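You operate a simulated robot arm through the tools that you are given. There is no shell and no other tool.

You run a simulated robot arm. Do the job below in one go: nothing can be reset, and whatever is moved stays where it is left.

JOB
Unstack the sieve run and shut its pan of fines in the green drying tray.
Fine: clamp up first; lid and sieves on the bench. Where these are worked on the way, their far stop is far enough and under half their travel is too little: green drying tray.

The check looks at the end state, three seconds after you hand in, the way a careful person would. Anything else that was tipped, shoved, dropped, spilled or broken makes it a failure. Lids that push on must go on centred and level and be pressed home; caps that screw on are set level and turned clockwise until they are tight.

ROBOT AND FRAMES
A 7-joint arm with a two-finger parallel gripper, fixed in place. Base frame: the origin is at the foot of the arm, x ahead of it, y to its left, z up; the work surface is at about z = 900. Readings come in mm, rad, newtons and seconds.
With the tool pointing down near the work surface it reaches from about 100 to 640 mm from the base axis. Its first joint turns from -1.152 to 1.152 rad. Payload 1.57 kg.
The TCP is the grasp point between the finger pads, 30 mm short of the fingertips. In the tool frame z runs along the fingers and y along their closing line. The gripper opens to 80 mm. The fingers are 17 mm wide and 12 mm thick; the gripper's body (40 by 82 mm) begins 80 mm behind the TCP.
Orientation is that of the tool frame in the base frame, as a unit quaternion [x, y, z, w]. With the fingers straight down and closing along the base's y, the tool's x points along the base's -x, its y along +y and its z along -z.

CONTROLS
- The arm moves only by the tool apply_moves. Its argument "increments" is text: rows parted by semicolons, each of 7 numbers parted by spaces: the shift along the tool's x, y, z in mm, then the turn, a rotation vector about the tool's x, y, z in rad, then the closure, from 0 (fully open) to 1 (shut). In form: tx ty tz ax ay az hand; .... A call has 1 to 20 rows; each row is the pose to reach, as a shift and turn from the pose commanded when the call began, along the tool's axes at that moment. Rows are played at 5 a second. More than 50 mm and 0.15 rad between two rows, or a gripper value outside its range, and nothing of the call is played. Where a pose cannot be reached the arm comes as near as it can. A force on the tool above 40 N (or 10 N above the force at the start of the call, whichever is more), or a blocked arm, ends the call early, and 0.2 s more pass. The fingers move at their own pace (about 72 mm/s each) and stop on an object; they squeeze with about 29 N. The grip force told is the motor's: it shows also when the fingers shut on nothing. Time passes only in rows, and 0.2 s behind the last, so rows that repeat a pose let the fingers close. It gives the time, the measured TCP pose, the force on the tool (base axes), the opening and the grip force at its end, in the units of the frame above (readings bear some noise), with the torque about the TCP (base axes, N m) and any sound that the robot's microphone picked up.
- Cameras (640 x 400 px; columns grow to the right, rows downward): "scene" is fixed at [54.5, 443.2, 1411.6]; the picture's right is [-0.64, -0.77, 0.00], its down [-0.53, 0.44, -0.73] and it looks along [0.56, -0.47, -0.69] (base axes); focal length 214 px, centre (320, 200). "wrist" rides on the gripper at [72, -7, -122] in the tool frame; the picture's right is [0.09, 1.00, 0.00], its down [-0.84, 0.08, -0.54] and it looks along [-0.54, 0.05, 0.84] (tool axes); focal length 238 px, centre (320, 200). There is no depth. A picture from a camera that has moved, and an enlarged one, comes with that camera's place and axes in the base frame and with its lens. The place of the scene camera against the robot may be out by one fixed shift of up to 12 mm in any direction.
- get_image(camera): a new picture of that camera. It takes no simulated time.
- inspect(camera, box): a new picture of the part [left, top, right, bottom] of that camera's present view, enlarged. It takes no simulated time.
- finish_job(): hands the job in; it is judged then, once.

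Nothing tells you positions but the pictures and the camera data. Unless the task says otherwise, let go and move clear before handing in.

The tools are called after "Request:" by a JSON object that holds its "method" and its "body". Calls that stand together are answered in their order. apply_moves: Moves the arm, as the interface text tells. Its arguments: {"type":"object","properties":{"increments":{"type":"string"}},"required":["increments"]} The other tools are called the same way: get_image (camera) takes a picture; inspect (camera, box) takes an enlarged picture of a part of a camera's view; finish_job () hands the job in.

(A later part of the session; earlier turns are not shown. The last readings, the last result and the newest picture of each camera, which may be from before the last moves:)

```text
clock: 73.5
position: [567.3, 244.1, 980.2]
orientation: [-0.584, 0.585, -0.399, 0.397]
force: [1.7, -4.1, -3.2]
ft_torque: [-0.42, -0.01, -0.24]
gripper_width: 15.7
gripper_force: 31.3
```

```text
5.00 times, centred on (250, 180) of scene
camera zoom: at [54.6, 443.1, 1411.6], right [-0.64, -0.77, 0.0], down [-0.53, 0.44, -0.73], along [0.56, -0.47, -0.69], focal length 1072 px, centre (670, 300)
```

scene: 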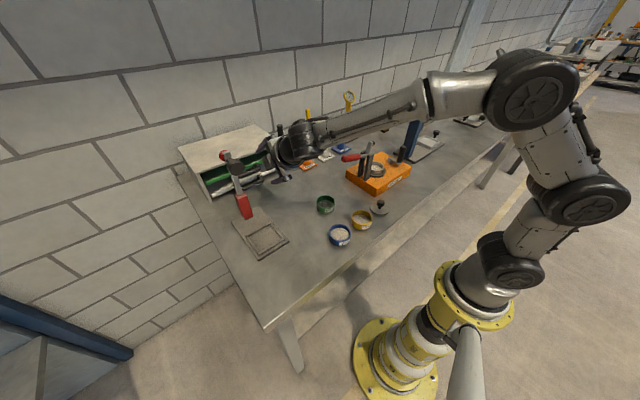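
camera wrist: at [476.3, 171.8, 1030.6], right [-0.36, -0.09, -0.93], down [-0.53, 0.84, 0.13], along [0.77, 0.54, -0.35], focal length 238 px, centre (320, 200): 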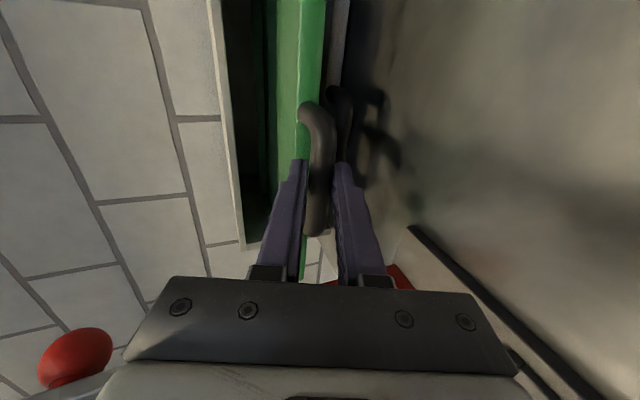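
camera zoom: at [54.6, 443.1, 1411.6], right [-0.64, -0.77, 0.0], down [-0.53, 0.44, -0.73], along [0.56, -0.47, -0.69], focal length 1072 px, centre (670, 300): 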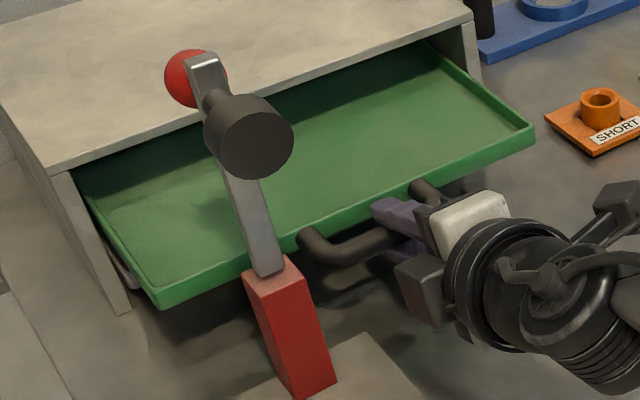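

Open about 99 mm with no stop yet, and still well clear of the post. A little more, slowly.

Request:
{"method": "apply_moves", "body": {"increments": "0 1.1 -2.8 0 0 0 1; 0 2.2 -5.6 0 0 0 1; 0 3.3 -8.4 0 0 0 1; 0 4.4 -11.2 0 0 0 1; 0 4.4 -11.2 0 0 0 1"}}

Request:
{"method": "inspect", "body": {"camera": "scene", "box": [215, 140, 285, 220]}}

```text
clock: 74.7
position: [554.3, 242.7, 981.3]
orientation: [-0.583, 0.585, -0.399, 0.398]
force: [2.0, -7.5, 0.2]
ft_torque: [-0.36, -0.02, -0.1]
gripper_width: 15.9
gripper_force: 30.9
```

```text
5.00 times, centred on (250, 180) of scene
camera zoom: at [54.5, 443.0, 1411.7], right [-0.64, -0.77, 0.0], down [-0.53, 0.44, -0.73], along [0.56, -0.47, -0.69], focal length 1072 px, centre (670, 300)
```

zoom: 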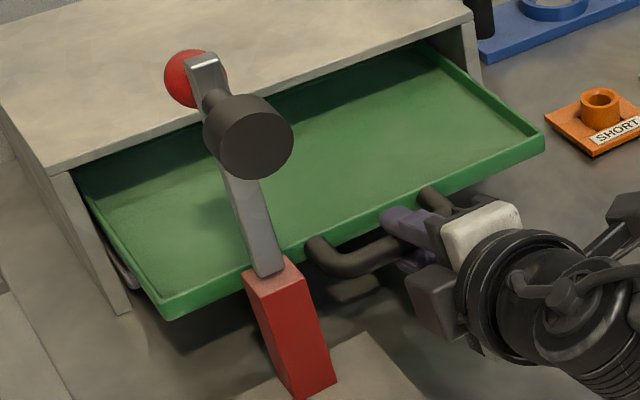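

The tray is open about 112 mm, roughly 20 mm short of the post and well past half of what the ~200 mm deep cabinet could allow. I'll open the jaws partly and back straight off the handle.

Request:
{"method": "apply_moves", "body": {"increments": "0 0 0 0 0 0 0.8; 0 0 0 0 0 0 0.55; 0 0 0 0 0 0 0.55; 0 0 -10 0 0 0 0.55; 0 0 -25 0 0 0 0.55; 0 0 -50 0 0 0 0.55; 0 0 -80 0 0 0 0.55; 0 0 -80 0 0 0 0.55"}}

Request:
{"method": "inspect", "body": {"camera": "scene", "box": [180, 110, 310, 260]}}

Request:
{"method": "get_image", "body": {"camera": "wrist"}}

```text
clock: 76.5
position: [479.2, 242.6, 1009.6]
orientation: [0.585, -0.584, 0.398, -0.398]
force: [0.2, 1.2, 0.0]
ft_torque: [0.02, -0.04, -0.01]
gripper_width: 36.0
gripper_force: 0.1
```

```text
2.67 times, centred on (245, 185) of scene
camera zoom: at [54.5, 443.2, 1411.6], right [-0.64, -0.77, 0.0], down [-0.53, 0.44, -0.73], along [0.56, -0.47, -0.69], focal length 572 px, centre (520, 240)
```

zoom: 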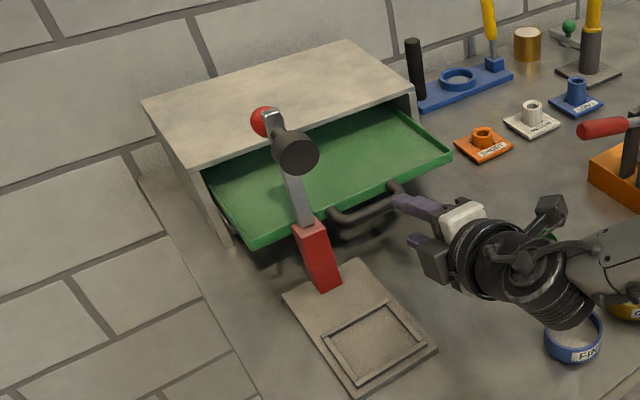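

```text
taken
camera wrist: at [369.3, 170.9, 1059.5], right [-0.36, -0.09, -0.93], down [-0.53, 0.84, 0.13], along [0.76, 0.54, -0.35], focal length 238 px, centre (320, 200)
```

wrist: 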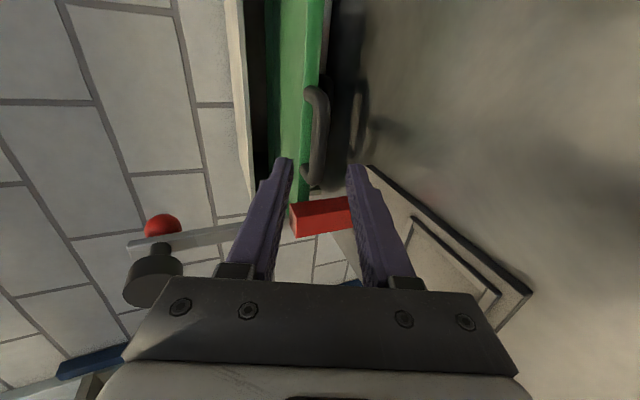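

The tray stays open. I'll rise, return to vertical, and move back towards the pan.

Request:
{"method": "apply_moves", "body": {"increments": "11.6 -13.6 -13.2 -0.15 0 0 0.3; 23.2 -27.3 -26.4 -0.3 0 0 0; 34.9 -40.9 -39.6 -0.45 0 0 0; 46.5 -54.6 -52.8 -0.6 0 0 0; 58.1 -68.2 -66 -0.75 0 0 0; 69.8 -81.8 -79.3 -0.9 0 0 0; 81.4 -95.5 -92.5 -1.05 0 0 0; 93 -109.1 -105.7 -1.2 0 0 0; 93 -109.1 -105.7 -1.2 0 0 0"}}

Request:
{"method": "get_image", "body": {"camera": "wrist"}}

Request:
{"method": "get_image", "body": {"camera": "scene"}}

```text
clock: 78.5
position: [420.2, 150.6, 1150.4]
orientation: [0.707, -0.707, -0.002, 0.001]
force: [-0.2, -0.5, -0.2]
ft_torque: [-0.02, 0.03, 0.0]
gripper_width: 80.0
gripper_force: 0.0
```

```text
taken
camera wrist: at [429.6, 78.2, 1271.5], right [-1.0, -0.09, 0.0], down [-0.07, 0.84, 0.54], along [-0.05, 0.54, -0.84], focal length 238 px, centre (320, 200)
```

wrist: 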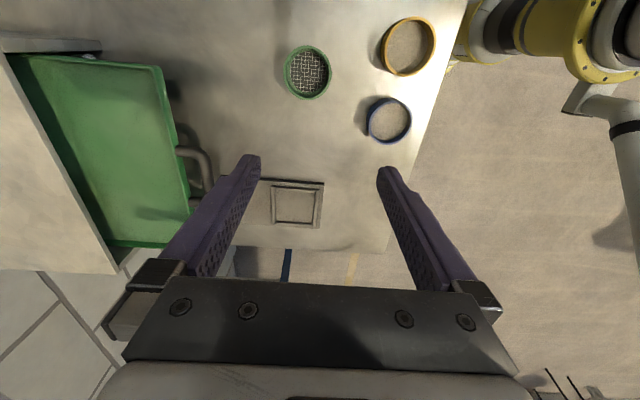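

```text
taken
```

scene: 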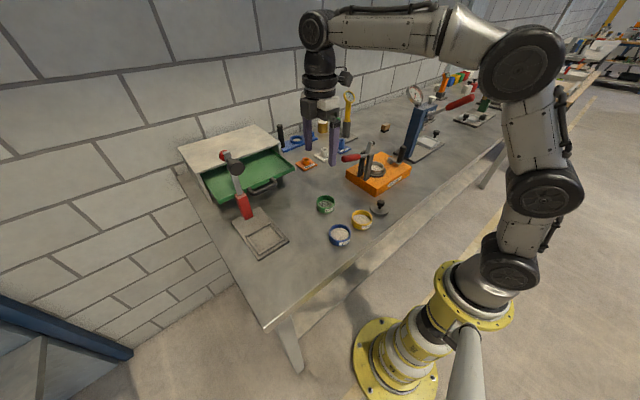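

I now have a clear top view of the tray. Its front is near x≈602, and its interior is exposed up to the cabinet front at x≈714. Before taking the pan, I'll check with empty jaws that a gently tilted tool can reach a placing spot near (650, 160).

Request:
{"method": "apply_moves", "body": {"increments": "0 -10 3 0 0 0.1326 0; 0 -20 6 0 0 0.2652 0; 0 -30 9 0 0 0.3978 0; 0 -40 12 0 0 0.5304 0; 0 -50 15 0 0 0.663 0; 0 -60 18 0 0 0.7956 0; 0 -70 21 0 0 0.9282 0; 0 -80 24 0 0 1.0608 0; 0 -90 27 0 0 1.1934 0; 0 -100 30 0 0 1.326 0; 0 -100 30 0 0 1.326 0"}}

Request:
{"method": "get_image", "body": {"camera": "wrist"}}

```text
clock: 80.9
position: [521.7, 150.7, 1119.2]
orientation: [-0.121, 0.993, 0.001, -0.002]
force: [0.7, -0.1, 0.6]
ft_torque: [0.01, 0.0, 0.01]
gripper_width: 80.2
gripper_force: 0.1
```

```text
taken
camera wrist: at [454.8, 127.1, 1241.1], right [-0.33, 0.94, 0.0], down [0.8, 0.28, 0.54], along [0.51, 0.18, -0.84], focal length 238 px, centre (320, 200)
```

wrist: 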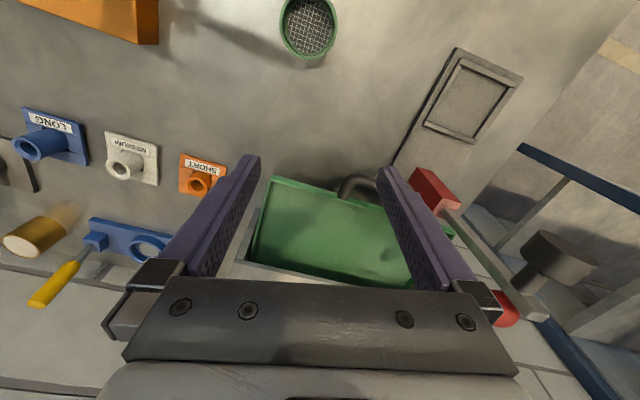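

Request:
{"method": "apply_moves", "body": {"increments": "-31.7 -5.5 18.5 0 -0.1 0 0; -63.4 -11 37 0 -0.2 0 0; -95 -16.5 55.5 0 -0.3 0 0; -126.7 -22 74 0 -0.4 0 0; -126.7 -22 74 0 -0.4 0 0"}}

Request:
{"method": "get_image", "body": {"camera": "wrist"}}

Request:
{"method": "inspect", "body": {"camera": "scene", "box": [180, 90, 330, 250]}}

```text
clock: 82.1
position: [649.0, 159.8, 1043.7]
orientation: [-0.12, 0.973, 0.025, 0.196]
force: [-1.1, 0.0, 0.7]
ft_torque: [-0.02, -0.01, -0.02]
gripper_width: 80.4
gripper_force: 0.1
```

```text
taken
camera wrist: at [542.1, 125.0, 1128.0], right [-0.32, 0.95, -0.03], down [0.53, 0.21, 0.82], along [0.79, 0.25, -0.56], focal length 238 px, centre (320, 200)
```

wrist: 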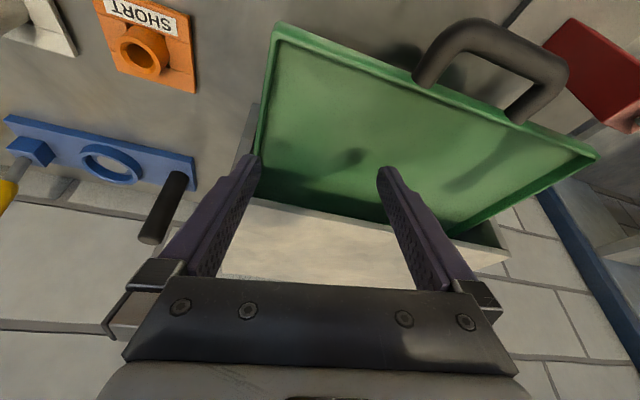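

```text
2.50 times, centred on (255, 170) of scene
camera zoom: at [54.5, 443.2, 1411.6], right [-0.64, -0.77, 0.0], down [-0.53, 0.44, -0.73], along [0.56, -0.47, -0.69], focal length 536 px, centre (482, 275)
```

zoom: 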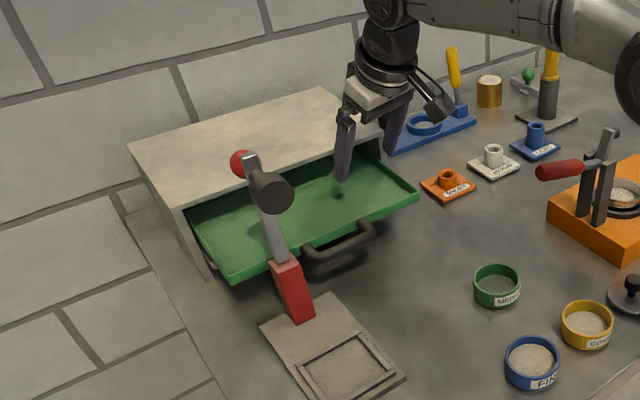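

That spot is reachable. Next I'll go back to the pan with the same tilt, yawed to 30° so the fingers avoid the clamp posts, stopping on approach for a look.

Request:
{"method": "apply_moves", "body": {"increments": "-13 0 -30.7 0 0 0 0; -26 0 -61.4 0 0 0 0; -38.9 0 -92.1 0 0 0 0; -5.5 -27.6 -106.2 -0.0121 0 -0.0286 0; 27.9 -55.3 -120.3 -0.0242 0 -0.0572 0; 61.3 -82.9 -134.4 -0.0363 0 -0.0858 0; 94.7 -110.5 -148.5 -0.0484 0 -0.1144 0; 128 -138.2 -162.7 -0.0604 0 -0.143 0; 161.4 -165.8 -176.8 -0.0725 0 -0.1715 0; 194.8 -193.4 -190.9 -0.0846 0 -0.2001 0; 228.2 -221.1 -205 -0.0967 0 -0.2287 0; 261.6 -248.7 -219.1 -0.1088 0 -0.2573 0; 271.7 -248.7 -195.2 -0.1088 0 -0.2573 0; 281.8 -248.7 -171.2 -0.1088 0 -0.2573 0; 281.8 -248.7 -171.2 -0.1088 0 -0.2573 0"}}

Request:
{"method": "get_image", "body": {"camera": "wrist"}}

Request:
{"method": "inspect", "body": {"camera": "scene", "box": [340, 110, 420, 200]}}

```text
clock: 85.3
position: [392.8, -160.1, 1093.5]
orientation: [-0.254, 0.947, 0.052, 0.191]
force: [-0.3, 1.8, -0.1]
ft_torque: [0.0, 0.04, 0.01]
gripper_width: 80.0
gripper_force: 0.1
out of reach, approached as far as the arm can: row 3, 4, 5
```

```text
taken
camera wrist: at [299.1, -223.7, 1177.5], right [-0.57, 0.82, -0.03], down [0.45, 0.35, 0.82], along [0.69, 0.46, -0.57], focal length 238 px, centre (320, 200)
```

wrist: 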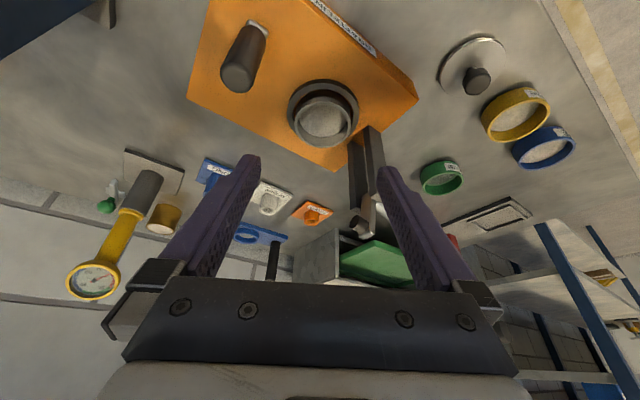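

```text
4.44 times, centred on (380, 155) of scene
camera zoom: at [54.5, 443.2, 1411.6], right [-0.64, -0.77, 0.0], down [-0.53, 0.44, -0.73], along [0.56, -0.47, -0.69], focal length 953 px, centre (53, 400)
```

zoom: 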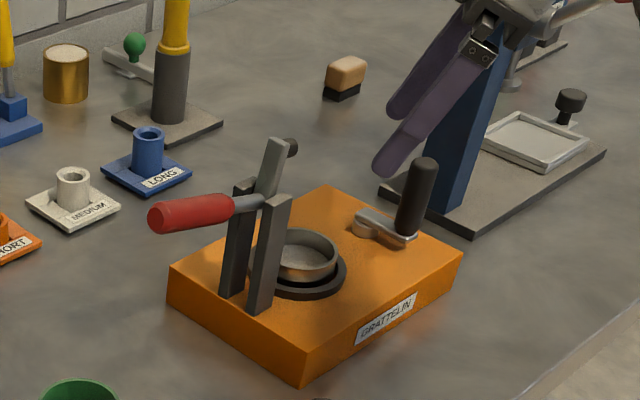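

Request:
{"method": "inspect", "body": {"camera": "wrist", "box": [250, 60, 400, 180]}}

Request:
{"method": "inspect", "body": {"camera": "scene", "box": [365, 150, 405, 190]}}

```text
3.33 times, centred on (325, 120) of wrist
camera zoom: at [299.1, -223.7, 1177.5], right [-0.57, 0.82, -0.03], down [0.45, 0.35, 0.82], along [0.69, 0.46, -0.57], focal length 794 px, centre (303, 467)
```

zoom: 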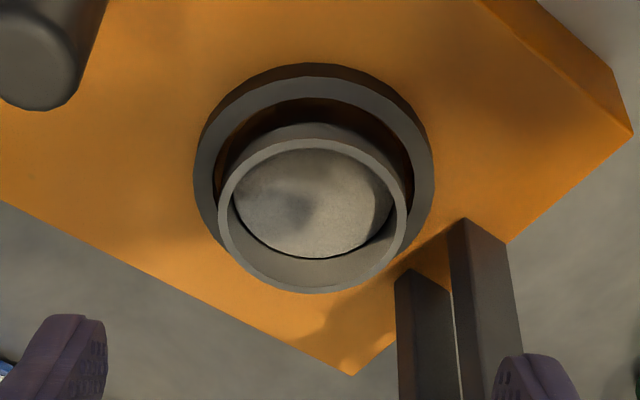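

```text
10.00 times, centred on (385, 170) of scene
camera zoom: at [54.5, 443.2, 1411.6], right [-0.64, -0.77, 0.0], down [-0.53, 0.44, -0.73], along [0.56, -0.47, -0.69], focal length 2145 px, centre (-330, 500)
```

zoom: 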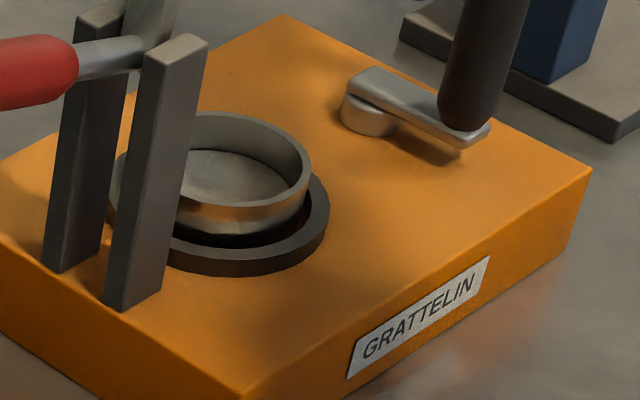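

The pan's rim is at z≈962 with its axis near (441, -131.5), and the post faces are at y≈-79, clear of the yawed fingers. I'll advance along the tool axis with 72 mm opening, stopping the tips just above the holder ring.

Request:
{"method": "apply_moves", "body": {"increments": "0.5 0.4 40 0 0 0 0.1; 1 0.8 80 0 0 0 0.1; 1.2 1 100 0 0 0 0.1; 1.4 1.2 112 0 0 0 0.1; 1.4 1.2 118 0 0 0 0.1; 1.4 1.2 118 0 0 0 0.1"}}

Request:
{"method": "inspect", "body": {"camera": "wrist", "box": [220, 80, 430, 240]}}

Request:
{"method": "inspect", "body": {"camera": "scene", "box": [355, 130, 415, 195]}}

```text
clock: 86.7
position: [430.5, -137.0, 983.2]
orientation: [-0.254, 0.947, 0.053, 0.19]
force: [0.2, 0.5, 0.1]
ft_torque: [0.02, 0.0, 0.04]
gripper_width: 72.2
gripper_force: 0.0
```

```text
2.50 times, centred on (325, 160) of wrist
camera zoom: at [336.7, -199.3, 1067.7], right [-0.57, 0.82, -0.03], down [0.45, 0.35, 0.82], along [0.69, 0.46, -0.57], focal length 596 px, centre (308, 300)
```

zoom: 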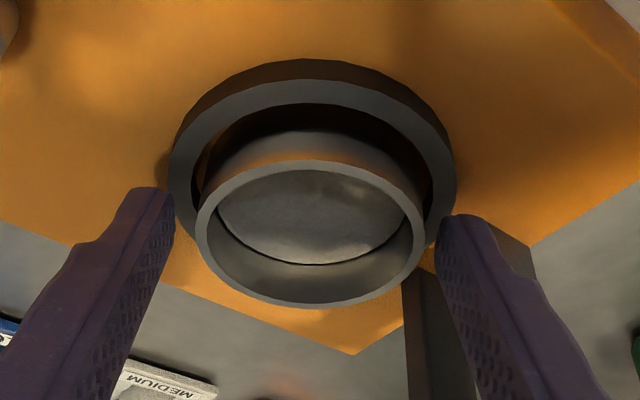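

```text
6.15 times, centred on (385, 162) of scene
camera zoom: at [54.5, 443.2, 1411.6], right [-0.64, -0.77, 0.0], down [-0.53, 0.44, -0.73], along [0.56, -0.47, -0.69], focal length 1320 px, centre (-80, 431)
```

zoom: 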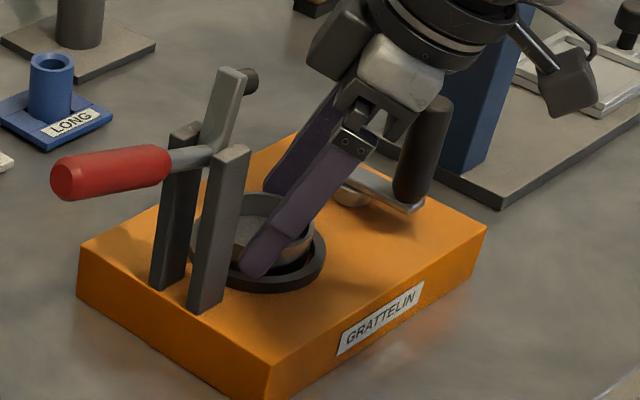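

The pan is centred between the fingers. I'll go 3 mm further and close gently.

Request:
{"method": "apply_moves", "body": {"increments": "0 0 1.5 0 0 0 0.1; 0 0 3 0 0 0 0.1; 0 0 3 0 0 0 0.1; 0 0 3 0 0 0 0.3; 0 0 3 0 0 0 0.6; 0 0 3 0 0 0 1; 0 0 3 0 0 0 1; 0 0 3 0 0 0 1"}}

Request:
{"method": "inspect", "body": {"camera": "wrist", "box": [220, 80, 430, 240]}}

Request:
{"method": "inspect", "body": {"camera": "scene", "box": [355, 130, 415, 195]}}

```text
clock: 88.5
position: [431.6, -135.6, 981.2]
orientation: [-0.253, 0.947, 0.051, 0.19]
force: [0.0, 0.5, 1.3]
ft_torque: [-0.02, 0.01, -0.01]
gripper_width: 58.8
gripper_force: 28.9
```

```text
2.50 times, centred on (325, 160) of wrist
camera zoom: at [337.9, -199.0, 1065.2], right [-0.57, 0.82, -0.03], down [0.45, 0.35, 0.82], along [0.69, 0.46, -0.57], focal length 596 px, centre (308, 300)
```

zoom: 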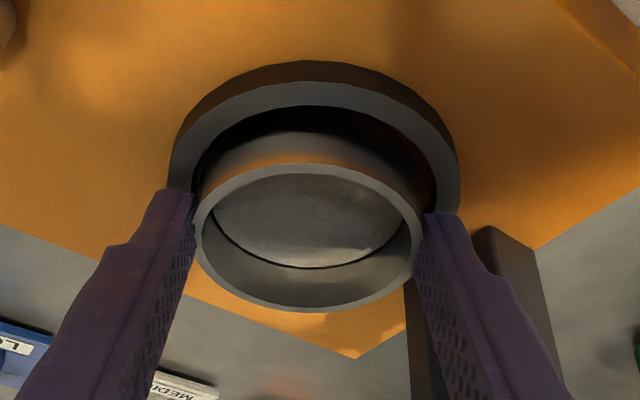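

```text
6.15 times, centred on (385, 162) of scene
camera zoom: at [54.5, 443.2, 1411.6], right [-0.64, -0.77, 0.0], down [-0.53, 0.44, -0.73], along [0.56, -0.47, -0.69], focal length 1320 px, centre (-80, 431)
```

zoom: 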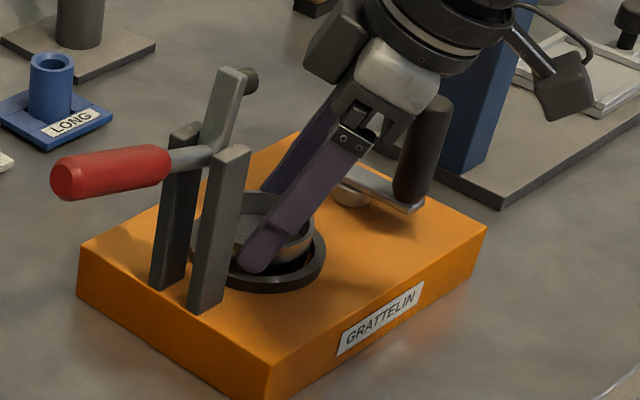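

Pan gripped at 58.8 mm. Lifting it straight up slowly, in base z.

Request:
{"method": "apply_moves", "body": {"increments": "-0.8 0 -1.8 0 0 0 1; -1.6 0 -3.7 0 0 0 1; -2.7 0 -6.4 0 0 0 1; -4.3 0 -10.1 0 0 0 1; -6.6 0 -15.7 0 0 0 1; -9.7 0 -23 0 0 0 1; -9.7 0 -23 0 0 0 1"}}

Request:
{"method": "inspect", "body": {"camera": "wrist", "box": [220, 80, 430, 240]}}

Request:
{"method": "inspect", "body": {"camera": "scene", "box": [355, 120, 415, 190]}}

```text
clock: 90.1
position: [433.1, -136.1, 1004.9]
orientation: [-0.254, 0.947, 0.053, 0.191]
force: [-0.2, 0.0, -1.4]
ft_torque: [0.01, 0.0, 0.0]
gripper_width: 58.4
gripper_force: 28.7
```

```text
2.50 times, centred on (325, 160) of wrist
camera zoom: at [338.5, -199.1, 1090.3], right [-0.57, 0.82, -0.03], down [0.45, 0.35, 0.82], along [0.69, 0.46, -0.57], focal length 596 px, centre (308, 300)
```

zoom: 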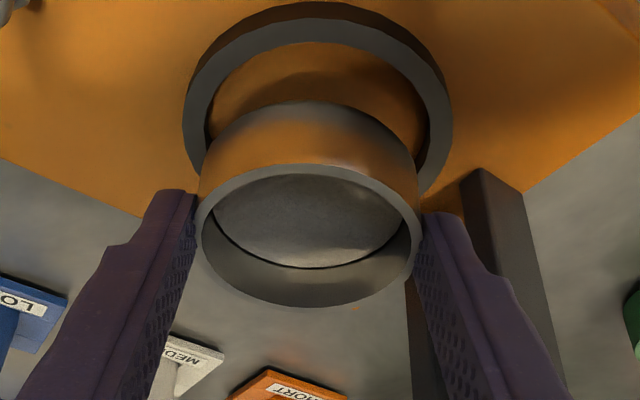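

```text
5.71 times, centred on (385, 155) of scene
camera zoom: at [54.5, 443.2, 1411.6], right [-0.64, -0.77, 0.0], down [-0.53, 0.44, -0.73], along [0.56, -0.47, -0.69], focal length 1226 px, centre (-51, 457)
```

zoom: 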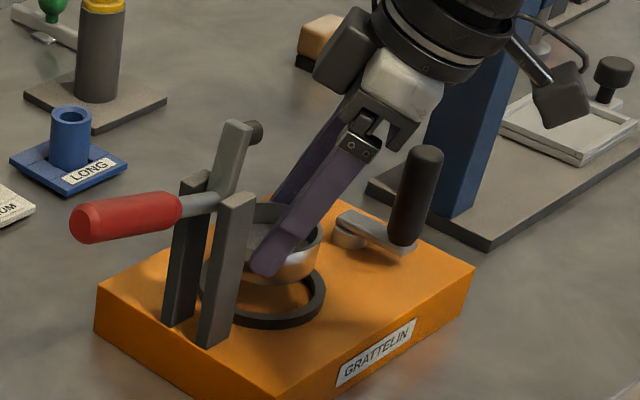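

The pan lifted clean and level, with its fines still in it. I'll carry it around the clamp, via x≈330, at safe height while turning the yaw to 14°.

Request:
{"method": "apply_moves", "body": {"increments": "-7.8 0 -18.4 0 0 0 1; -10.2 -0.1 -39.1 0 0 0 1; 12.3 17.5 -48.6 0 0 0 1; 40.2 35 -60.4 0 0 0 1; 66.6 51.5 -71.5 0 0 0 1; 50.5 81.8 -64.7 0.0136 0 0.0322 1; 34.4 112.1 -57.9 0.0272 0 0.0643 1; 18.2 142.4 -51.1 0.0408 0 0.0965 1; 2.1 172.7 -44.2 0.0544 0 0.1287 1; -14 203 -37.4 0.068 0 0.1608 1; -30.1 233.4 -30.6 0.0816 0 0.193 1; -46.2 263.7 -23.8 0.0952 0 0.2251 1; -62.3 294 -17 0.1088 0 0.2573 1; -62.3 294 -17 0.1088 0 0.2573 1"}}

Request:
{"method": "get_image", "body": {"camera": "wrist"}}

Request:
{"method": "inspect", "body": {"camera": "scene", "box": [270, 100, 430, 250]}}

```text
clock: 93.1
position: [328.8, 143.1, 1046.3]
orientation: [-0.12, 0.973, 0.025, 0.196]
force: [0.6, 0.2, -0.7]
ft_torque: [0.05, 0.01, 0.05]
gripper_width: 56.8
gripper_force: 28.9
```

```text
taken
camera wrist: at [222.0, 109.5, 1131.4], right [-0.32, 0.95, -0.03], down [0.53, 0.21, 0.82], along [0.79, 0.25, -0.57], focal length 238 px, centre (320, 200)
```

wrist: 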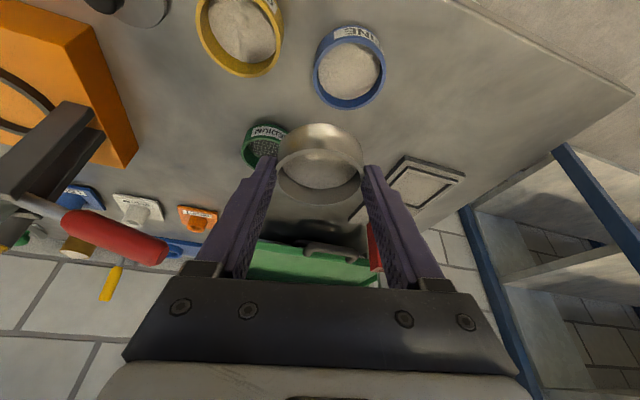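

```text
2.67 times, centred on (350, 175) of scene
camera zoom: at [54.5, 443.2, 1411.6], right [-0.64, -0.77, 0.0], down [-0.53, 0.44, -0.73], along [0.56, -0.47, -0.69], focal length 572 px, centre (240, 267)
```

zoom: 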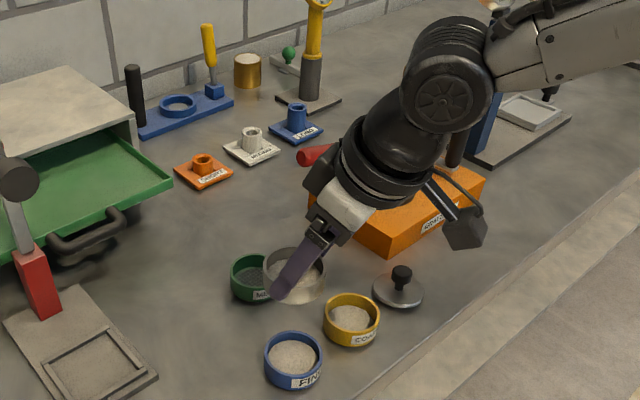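

The jaw opening has crept from 58.8 to 56.8 mm, so the pan may be slipping. I'll inspect closely before going on.

Request:
{"method": "inspect", "body": {"camera": "wrist", "box": [220, 90, 430, 250]}}

Request:
{"method": "inspect", "body": {"camera": "scene", "box": [320, 145, 380, 195]}}

```text
2.50 times, centred on (325, 170) of wrist
camera zoom: at [222.0, 109.5, 1131.4], right [-0.32, 0.95, -0.03], down [0.53, 0.21, 0.82], along [0.79, 0.25, -0.57], focal length 596 px, centre (308, 275)
```

zoom: 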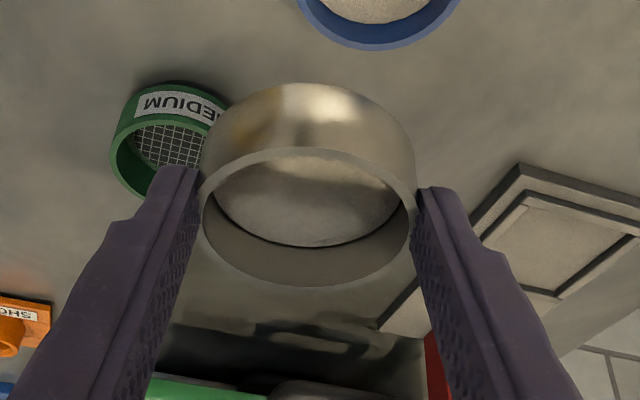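

```text
8.00 times, centred on (350, 170) of scene
camera zoom: at [54.5, 443.2, 1411.6], right [-0.64, -0.77, 0.0], down [-0.53, 0.44, -0.73], along [0.56, -0.47, -0.69], focal length 1716 px, centre (80, 440)
```

zoom: 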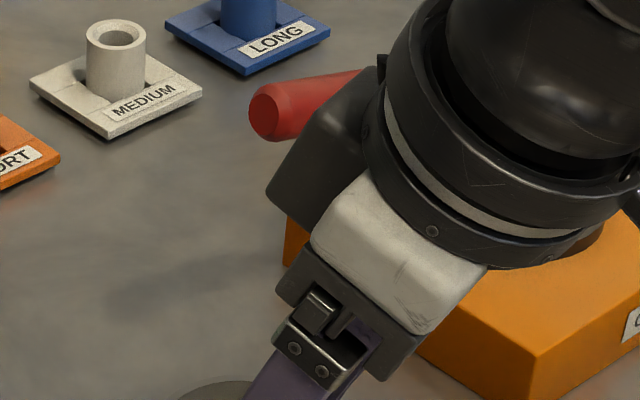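

The pan has crept about 7 mm forward in the tilted fingertips. It still looks level, but that grip isn't safe for the long carry. I'll set it down gently on free bench near (415, 212) and regrip it properly.

Request:
{"method": "apply_moves", "body": {"increments": "-2 2 4.4 0 0 0 1; -5 5 10.8 0 0 0 1; -8.5 8.4 18.3 0 0 0 1; -12 11.8 25.9 0 0 0 1; -15.5 15.3 33.4 0 0 0 1; -19 18.7 40.9 0 0 0 1; -22.5 22.2 48.5 0 0 0 1; -26 25.6 56 0 0 0 1; -29.5 29.1 63.6 0 0 0 1; -33 32.5 71.1 0 0 0 1; -36.5 36 78.6 0 0 0 1; -40 39.4 86.2 0 0 0 1; -43 42.4 92.6 0 0 0 1; -45.5 44.9 98 0 0 0 1; -47 46.4 101.3 0 0 0 1"}}

Request:
{"method": "inspect", "body": {"camera": "wrist", "box": [220, 90, 430, 250]}}

Request:
{"method": "inspect", "body": {"camera": "scene", "box": [280, 140, 380, 240]}}

```text
clock: 96.3
position: [398.0, 208.5, 970.5]
orientation: [-0.12, 0.973, 0.025, 0.195]
force: [0.4, -0.8, -0.3]
ft_torque: [0.02, 0.0, 0.01]
gripper_width: 56.5
gripper_force: 29.2
```

```text
2.50 times, centred on (325, 170) of wrist
camera zoom: at [290.4, 174.6, 1055.3], right [-0.32, 0.95, -0.03], down [0.53, 0.21, 0.82], along [0.79, 0.25, -0.57], focal length 596 px, centre (308, 275)
```

zoom: 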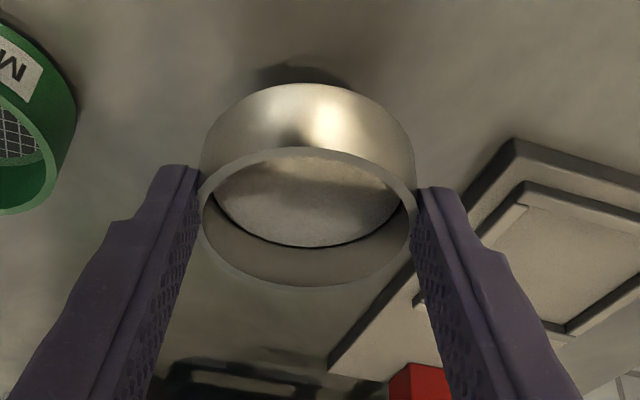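

```text
4.00 times, centred on (330, 190) of scene
camera zoom: at [54.5, 443.2, 1411.6], right [-0.64, -0.77, 0.0], down [-0.53, 0.44, -0.73], along [0.56, -0.47, -0.69], focal length 858 px, centre (280, 240)
```

zoom: 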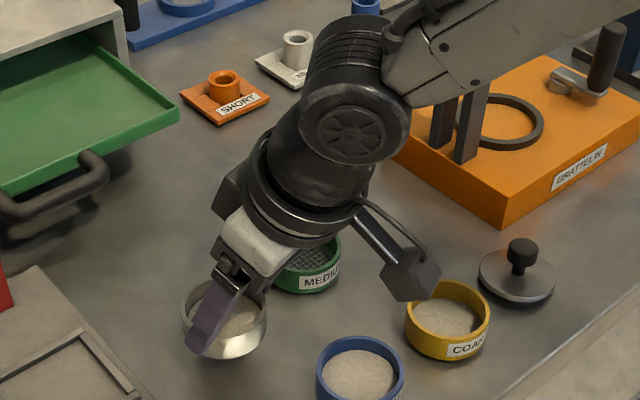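

The slip has stopped growing (56.5 mm). Lowering vertically onto the bench.

Request:
{"method": "apply_moves", "body": {"increments": "2 0 4.6 0 0 0 1; 3.9 0 9.2 0 0 0 1; 5.8 0 13.8 0 0 0 1; 7 0 16.6 0 0 0 1; 7.8 0 18.4 0 0 0 1; 7.8 0 18.4 0 0 0 1"}}

Request:
{"method": "inspect", "body": {"camera": "scene", "box": [300, 190, 360, 240]}}

Request:
{"method": "inspect", "body": {"camera": "wrist", "box": [220, 90, 430, 250]}}

```text
clock: 97.7
position: [396.2, 208.6, 951.3]
orientation: [-0.12, 0.973, 0.024, 0.196]
force: [-0.1, -0.2, -1.2]
ft_torque: [0.0, 0.03, -0.04]
gripper_width: 56.5
gripper_force: 29.0
```

```text
8.00 times, centred on (330, 215) of scene
camera zoom: at [54.5, 443.2, 1411.6], right [-0.64, -0.77, 0.0], down [-0.53, 0.44, -0.73], along [0.56, -0.47, -0.69], focal length 1716 px, centre (240, 80)
```

zoom: 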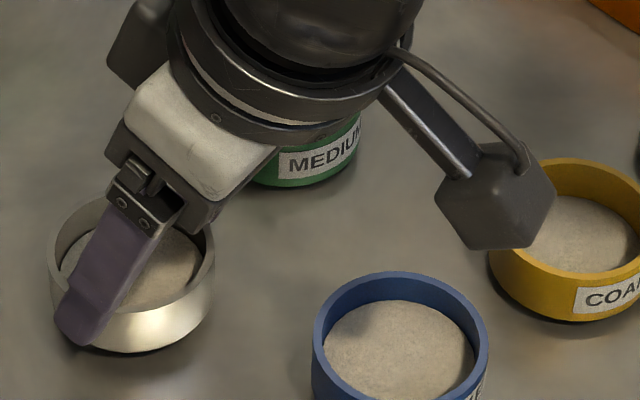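

```text
2.50 times, centred on (325, 170) of wrist
camera zoom: at [290.3, 174.3, 1035.3], right [-0.32, 0.95, -0.03], down [0.53, 0.21, 0.82], along [0.79, 0.25, -0.57], focal length 596 px, centre (308, 275)
```

zoom: 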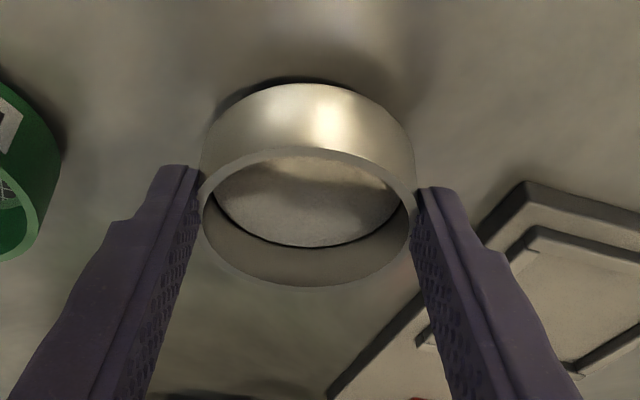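

Request:
{"method": "apply_moves", "body": {"increments": "0.8 0 1.8 0 0 0 1; 1.4 0 3.2 0 0 0 1; 1.9 0 4.6 0 0 0 1; 1.9 0 4.6 0 0 0 1"}}

Request:
{"method": "inspect", "body": {"camera": "scene", "box": [300, 190, 360, 240]}}

```text
clock: 98.7
position: [397.5, 208.8, 946.0]
orientation: [-0.12, 0.973, 0.025, 0.194]
force: [0.7, -0.3, -0.7]
ft_torque: [0.0, 0.04, -0.01]
gripper_width: 56.5
gripper_force: 29.3
```

```text
8.00 times, centred on (330, 215) of scene
camera zoom: at [54.5, 443.2, 1411.6], right [-0.64, -0.77, 0.0], down [-0.53, 0.44, -0.73], along [0.56, -0.47, -0.69], focal length 1716 px, centre (240, 80)
```

zoom: 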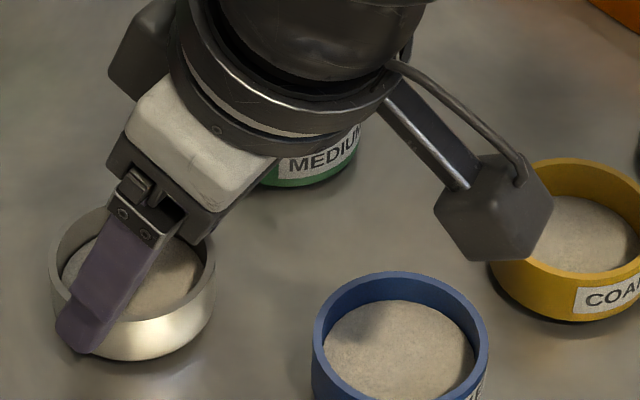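

Request:
{"method": "apply_moves", "body": {"increments": "0.6 0 1.4 0 0 0 1; 1.2 0 2.8 0 0 0 1; 1.6 0 3.7 0 0 0 1; 1.6 0 3.7 0 0 0 1"}}

Request:
{"method": "inspect", "body": {"camera": "scene", "box": [300, 190, 360, 240]}}

```text
clock: 99.7
position: [397.9, 207.8, 941.5]
orientation: [-0.119, 0.973, 0.025, 0.197]
force: [-0.7, -0.1, -0.6]
ft_torque: [-0.01, 0.02, 0.01]
gripper_width: 56.6
gripper_force: 29.4
```

```text
8.00 times, centred on (330, 215) of scene
camera zoom: at [54.5, 443.2, 1411.6], right [-0.64, -0.77, 0.0], down [-0.53, 0.44, -0.73], along [0.56, -0.47, -0.69], focal length 1716 px, centre (240, 80)
```

zoom: 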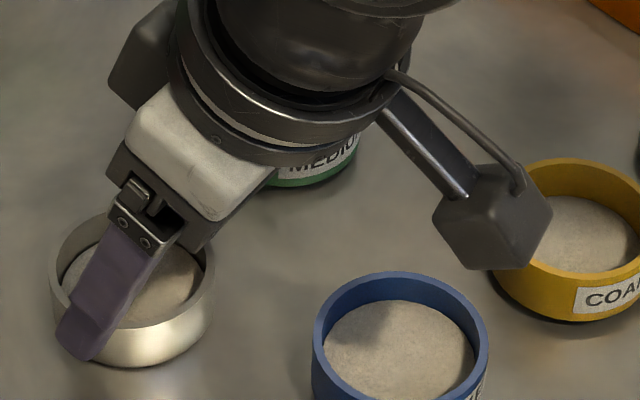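

Request:
{"method": "apply_moves", "body": {"increments": "0.4 0 0.9 0 0 0 1; 0.8 0 1.8 0 0 0 1; 1.2 0 2.8 0 0 0 1; 1.2 0 2.8 0 0 0 1"}}

Request:
{"method": "inspect", "body": {"camera": "scene", "box": [300, 190, 360, 240]}}

Request:
{"method": "inspect", "body": {"camera": "wrist", "box": [220, 90, 430, 250]}}

```text
clock: 100.7
position: [399.4, 209.1, 942.1]
orientation: [-0.12, 0.972, 0.026, 0.198]
force: [-3.8, -2.2, 13.4]
ft_torque: [-0.13, 0.09, -0.02]
gripper_width: 56.5
gripper_force: 28.8
```

```text
8.00 times, centred on (330, 215) of scene
camera zoom: at [54.2, 443.0, 1411.7], right [-0.64, -0.77, 0.0], down [-0.53, 0.44, -0.73], along [0.56, -0.47, -0.69], focal length 1716 px, centre (240, 80)
```

zoom: 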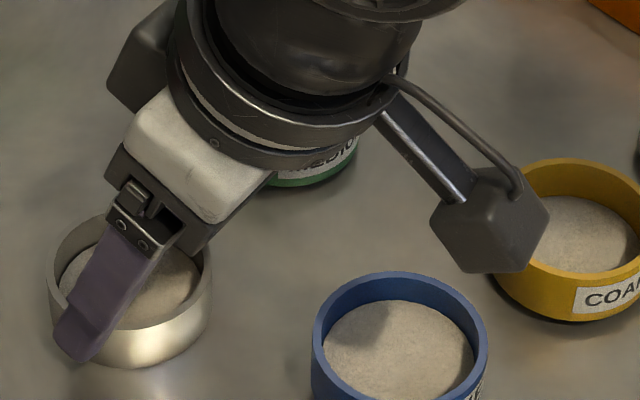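

```text
2.50 times, centred on (325, 170) of wrist
camera zoom: at [290.7, 174.6, 1024.7], right [-0.32, 0.95, -0.03], down [0.52, 0.21, 0.83], along [0.79, 0.25, -0.56], focal length 596 px, centre (308, 275)
```

zoom: 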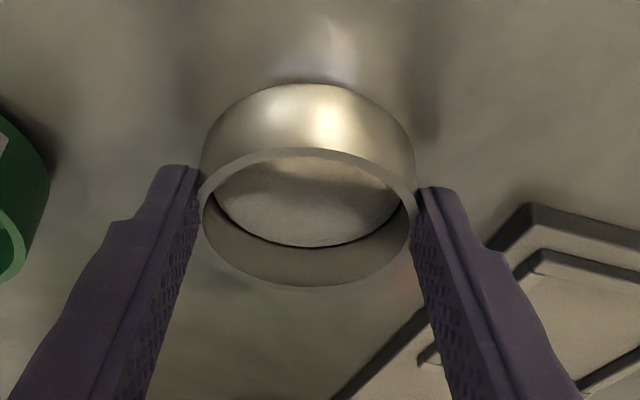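

The pan is now resting on the bench (13 N contact). Opening and backing straight up to re-measure it.

Request:
{"method": "apply_moves", "body": {"increments": "-0.4 0 -1 0 0 0 1; -0.4 0 -1 0 0 0 0.6; -0.4 0 -1 0 0 0 0.2; -0.4 0 -1 0 0 0 0; -0.4 0 -1 0 0 0 0; 0 0 -15 0 0 0 0; 0 0 -45 0 0 0 0; 0 0 -80 0 0 0 0; 0 0 -110 0 0 0 0; 0 0 -110 0 0 0 0"}}

Request:
{"method": "inspect", "body": {"camera": "wrist", "box": [240, 80, 420, 220]}}

Request:
{"method": "inspect", "body": {"camera": "scene", "box": [290, 170, 390, 250]}}

```text
clock: 102.9
position: [356.4, 199.1, 1040.7]
orientation: [-0.12, 0.973, 0.026, 0.196]
force: [0.5, 0.2, 0.6]
ft_torque: [0.0, 0.02, 0.0]
gripper_width: 80.0
gripper_force: 0.0
```

```text
2.86 times, centred on (330, 150) of wrist
camera zoom: at [248.7, 164.3, 1125.0], right [-0.32, 0.95, -0.03], down [0.53, 0.21, 0.82], along [0.79, 0.25, -0.57], focal length 681 px, centre (291, 343)
```

zoom: 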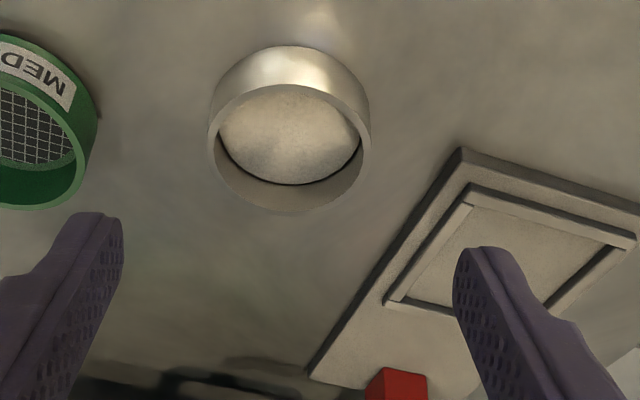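

```text
5.00 times, centred on (340, 210) of scene
camera zoom: at [54.5, 443.2, 1411.6], right [-0.64, -0.77, 0.0], down [-0.53, 0.44, -0.73], along [0.56, -0.47, -0.69], focal length 1072 px, centre (220, 150)
```

zoom: 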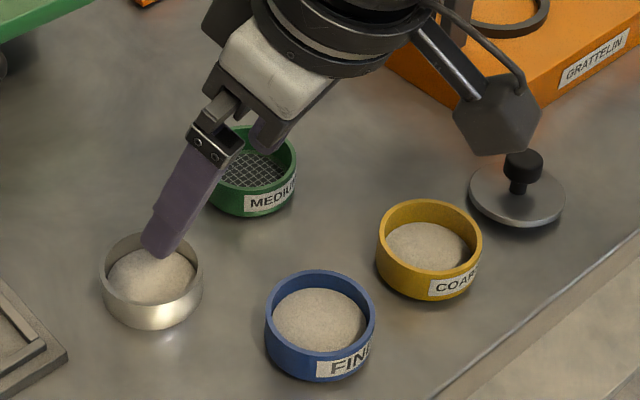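

The pan is upright on the bench with its fines intact, centred near (411, 211.5). I'll regrip much lower on its wall, tips about 4 mm above the bench, so the pads overlap some 16 mm.

Request:
{"method": "apply_moves", "body": {"increments": "-1 -0.2 40 0 0 0 0.06; -2.5 -0.5 80 0 0 0 0.06; -3.5 -0.6 100 0 0 0 0.06; -4 -0.7 110 0 0 0 0.06; -4 -0.7 114 0 0 0 0.06; -4 -0.7 114 0 0 0 0.06"}}

Request:
{"method": "inspect", "body": {"camera": "wrist", "box": [220, 90, 430, 250]}}

Request:
{"method": "inspect", "body": {"camera": "scene", "box": [300, 180, 370, 240]}}

```text
clock: 104.3
position: [402.3, 209.7, 936.1]
orientation: [-0.12, 0.973, 0.025, 0.195]
force: [0.2, 1.0, -0.1]
ft_torque: [0.0, 0.03, -0.02]
gripper_width: 75.1
gripper_force: 0.1
```

```text
2.50 times, centred on (325, 170) of wrist
camera zoom: at [295.7, 175.4, 1021.0], right [-0.32, 0.95, -0.03], down [0.53, 0.21, 0.82], along [0.79, 0.25, -0.57], focal length 596 px, centre (308, 275)
```

zoom: 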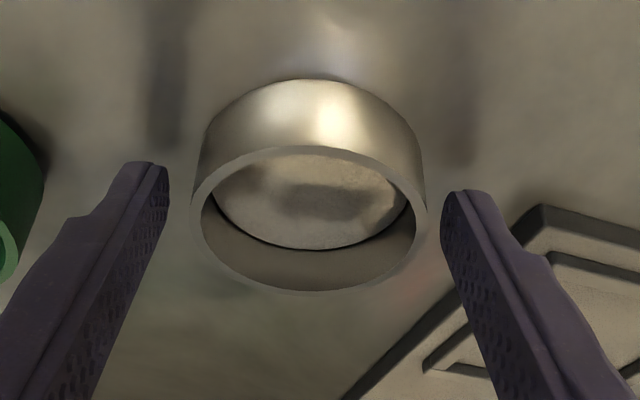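

```text
6.67 times, centred on (335, 210) of scene
camera zoom: at [54.5, 443.2, 1411.6], right [-0.64, -0.77, 0.0], down [-0.53, 0.44, -0.73], along [0.56, -0.47, -0.69], focal length 1430 px, centre (220, 133)
```

zoom: 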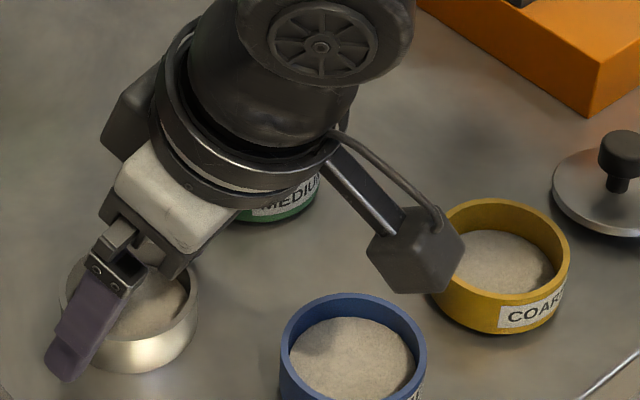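

Well centred. A 2 mm trim down and back, then close.

Request:
{"method": "apply_moves", "body": {"increments": "1.4 0 0.5 0 0 0 0.06; 2.7 0 1 0 0 0 0.06; 2.7 0 1 0 0 0 0.25; 2.7 0 1 0 0 0 0.6; 2.7 0 1 0 0 0 1; 2.7 0 1 0 0 0 1; 2.7 0 1 0 0 0 1"}}

Request:
{"method": "inspect", "body": {"camera": "wrist", "box": [220, 90, 430, 250]}}

```text
clock: 105.9
position: [400.9, 209.1, 935.2]
orientation: [-0.119, 0.973, 0.024, 0.196]
force: [-0.4, -0.1, 0.3]
ft_torque: [-0.03, 0.03, -0.01]
gripper_width: 56.5
gripper_force: 28.7
```

```text
2.50 times, centred on (325, 170) of wrist
camera zoom: at [293.4, 174.8, 1019.6], right [-0.32, 0.95, -0.03], down [0.53, 0.21, 0.82], along [0.79, 0.25, -0.57], focal length 596 px, centre (308, 275)
```

zoom: 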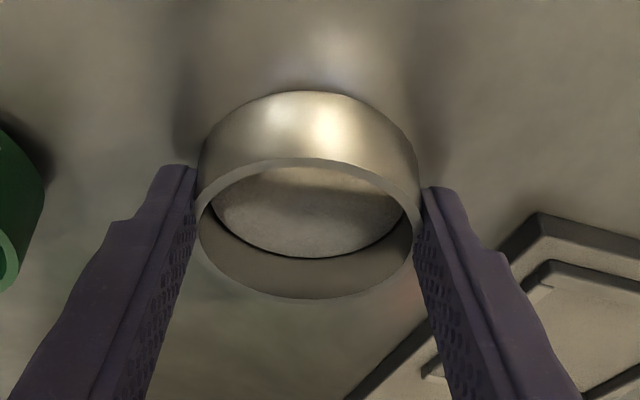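

The reading is again exactly 56.5 mm, even with this deep grip. That suggests the pan has faceted walls and simply turned onto its flats earlier rather than sliding out. I'll lift and check that it holds.

Request:
{"method": "apply_moves", "body": {"increments": "-0.8 0 -1.8 0 0 0 1; -1.9 0 -4.6 0 0 0 1; -3.9 0 -9.2 0 0 0 1; -7.8 0 -18.4 0 0 0 1; -15.6 0 -36.8 0 0 0 1; -25.3 0 -59.9 0 0 0 1; -35 0 -82.9 0 0 0 1; -42.8 0 -101.3 0 0 0 1; -42.8 0 -101.3 0 0 0 1"}}

Request:
{"method": "inspect", "body": {"camera": "wrist", "box": [220, 90, 430, 250]}}

Request:
{"method": "inspect", "body": {"camera": "scene", "box": [300, 140, 370, 220]}}

```text
clock: 107.9
position: [400.2, 209.1, 1045.9]
orientation: [-0.12, 0.973, 0.025, 0.195]
force: [0.8, 0.2, 0.0]
ft_torque: [0.02, 0.03, 0.03]
gripper_width: 56.4
gripper_force: 28.9
```

```text
2.50 times, centred on (325, 170) of wrist
camera zoom: at [293.6, 174.5, 1129.9], right [-0.32, 0.95, -0.03], down [0.53, 0.21, 0.82], along [0.79, 0.25, -0.57], focal length 596 px, centre (308, 275)
```

zoom: 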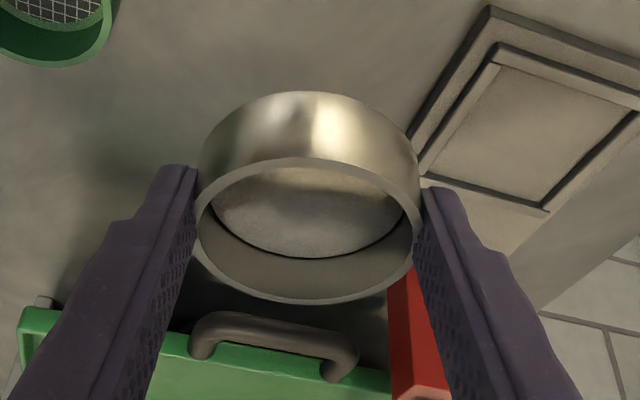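

```text
5.00 times, centred on (335, 180) of scene
camera zoom: at [54.5, 443.2, 1411.6], right [-0.64, -0.77, 0.0], down [-0.53, 0.44, -0.73], along [0.56, -0.47, -0.69], focal length 1072 px, centre (245, 300)
```

zoom: 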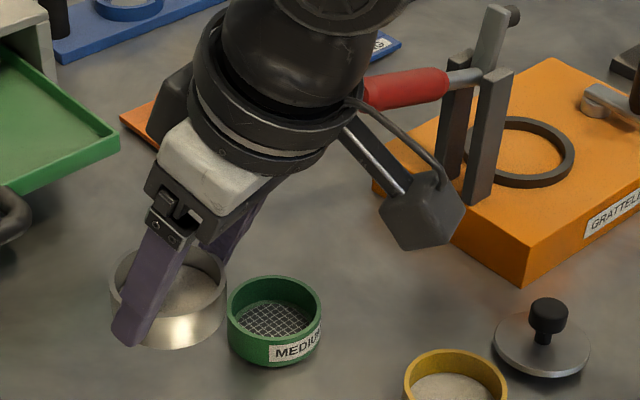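

The grip is solid and the pan hasn't moved. Carrying it over the tray to TCP (642, 183).

Request:
{"method": "apply_moves", "body": {"increments": "-10.5 -4.2 4.4 0 0 0 1; -31.4 -12.5 13.3 0 0 0 1; -56.6 -22.5 23.9 0 0 0 1; -83.8 -33.4 35.4 0 0 0 1; -111.1 -44.3 47 0 0 0 1; -138.3 -55.1 58.5 0 0 0 1; -163.5 -65.1 69.1 0 0 0 1; -184.4 -73.5 78 0 0 0 1; -199.1 -79.3 84.2 0 0 0 1; -209.6 -83.5 88.6 0 0 0 1; -209.6 -83.5 88.6 0 0 0 1"}}

Request:
{"method": "get_image", "body": {"camera": "wrist"}}

Request:
{"method": "inspect", "body": {"camera": "scene", "box": [190, 100, 310, 220]}}

```text
clock: 110.3
position: [642.2, 182.6, 1044.4]
orientation: [-0.118, 0.973, 0.024, 0.195]
force: [-0.9, 0.1, -0.1]
ft_torque: [-0.03, 0.0, 0.0]
gripper_width: 56.8
gripper_force: 29.2
```

```text
taken
camera wrist: at [535.1, 148.9, 1128.7], right [-0.32, 0.95, -0.03], down [0.53, 0.21, 0.82], along [0.79, 0.25, -0.57], focal length 238 px, centre (320, 200)
```

wrist: 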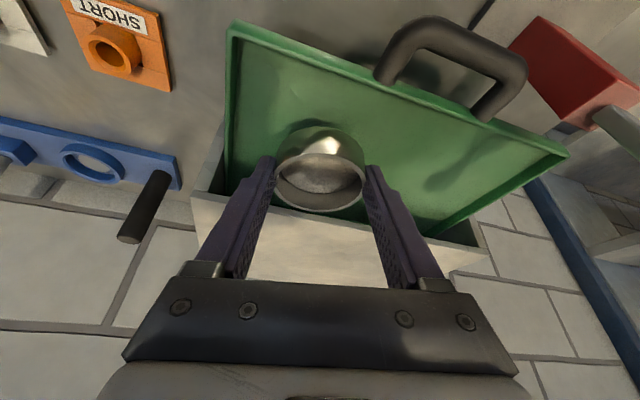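

```text
3.33 times, centred on (250, 160) of scene
camera zoom: at [54.5, 443.2, 1411.6], right [-0.64, -0.77, 0.0], down [-0.53, 0.44, -0.73], along [0.56, -0.47, -0.69], focal length 715 px, centre (553, 333)
```

zoom: 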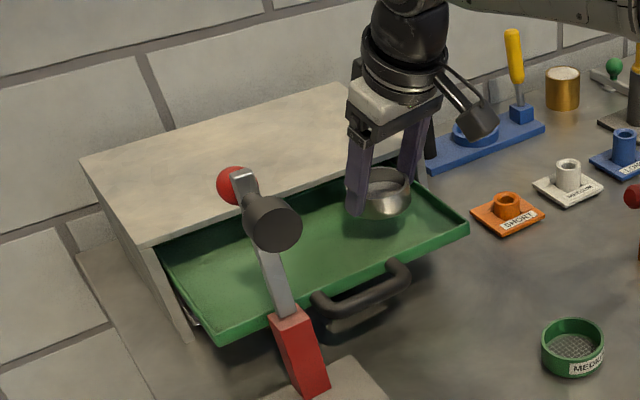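

The pan is level over the tray, clear of the rim, press and cabinet. Lowering vertically.

Request:
{"method": "apply_moves", "body": {"increments": "3.1 0 7.4 0 0 0 1; 6.2 0 14.7 0 0 0 1; 9.3 0 22.1 0 0 0 1; 11.3 0 26.7 0 0 0 1; 11.3 0 26.7 0 0 0 1"}}

Request:
{"method": "inspect", "body": {"camera": "scene", "box": [235, 125, 305, 195]}}

Request:
{"method": "inspect", "body": {"camera": "wrist", "box": [200, 60, 440, 250]}}

```text
clock: 111.5
position: [641.9, 182.5, 1016.2]
orientation: [-0.12, 0.973, 0.025, 0.196]
force: [-0.2, 0.6, -0.3]
ft_torque: [0.01, -0.01, 0.01]
gripper_width: 56.7
gripper_force: 28.8
```

```text
5.71 times, centred on (270, 160) of scene
camera zoom: at [54.5, 443.2, 1411.6], right [-0.64, -0.77, 0.0], down [-0.53, 0.44, -0.73], along [0.56, -0.47, -0.69], focal length 1226 px, centre (606, 429)
```

zoom: 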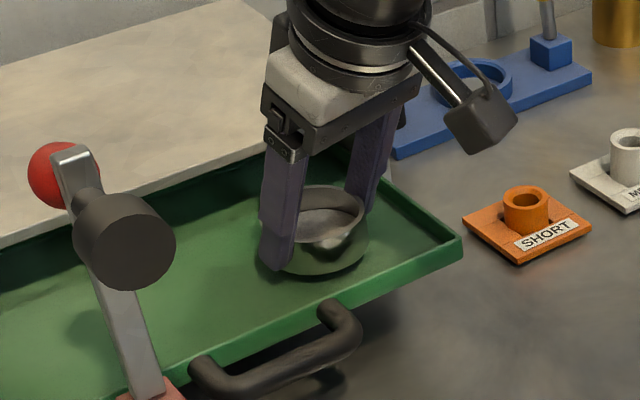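

```text
2.11 times, centred on (320, 155) of wrist
camera zoom: at [534.9, 148.8, 1099.5], right [-0.32, 0.95, -0.03], down [0.53, 0.21, 0.82], along [0.79, 0.25, -0.57], focal length 502 px, centre (320, 295)
```

zoom: 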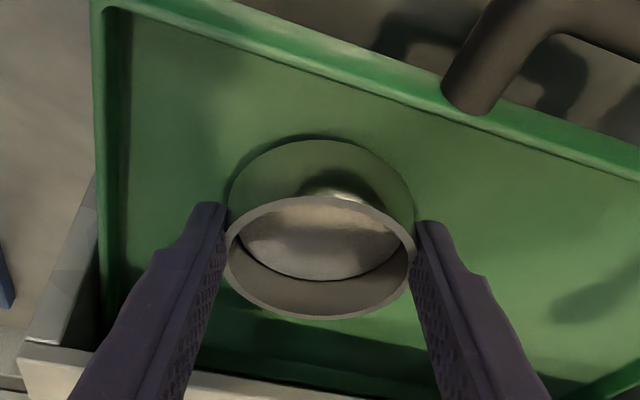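

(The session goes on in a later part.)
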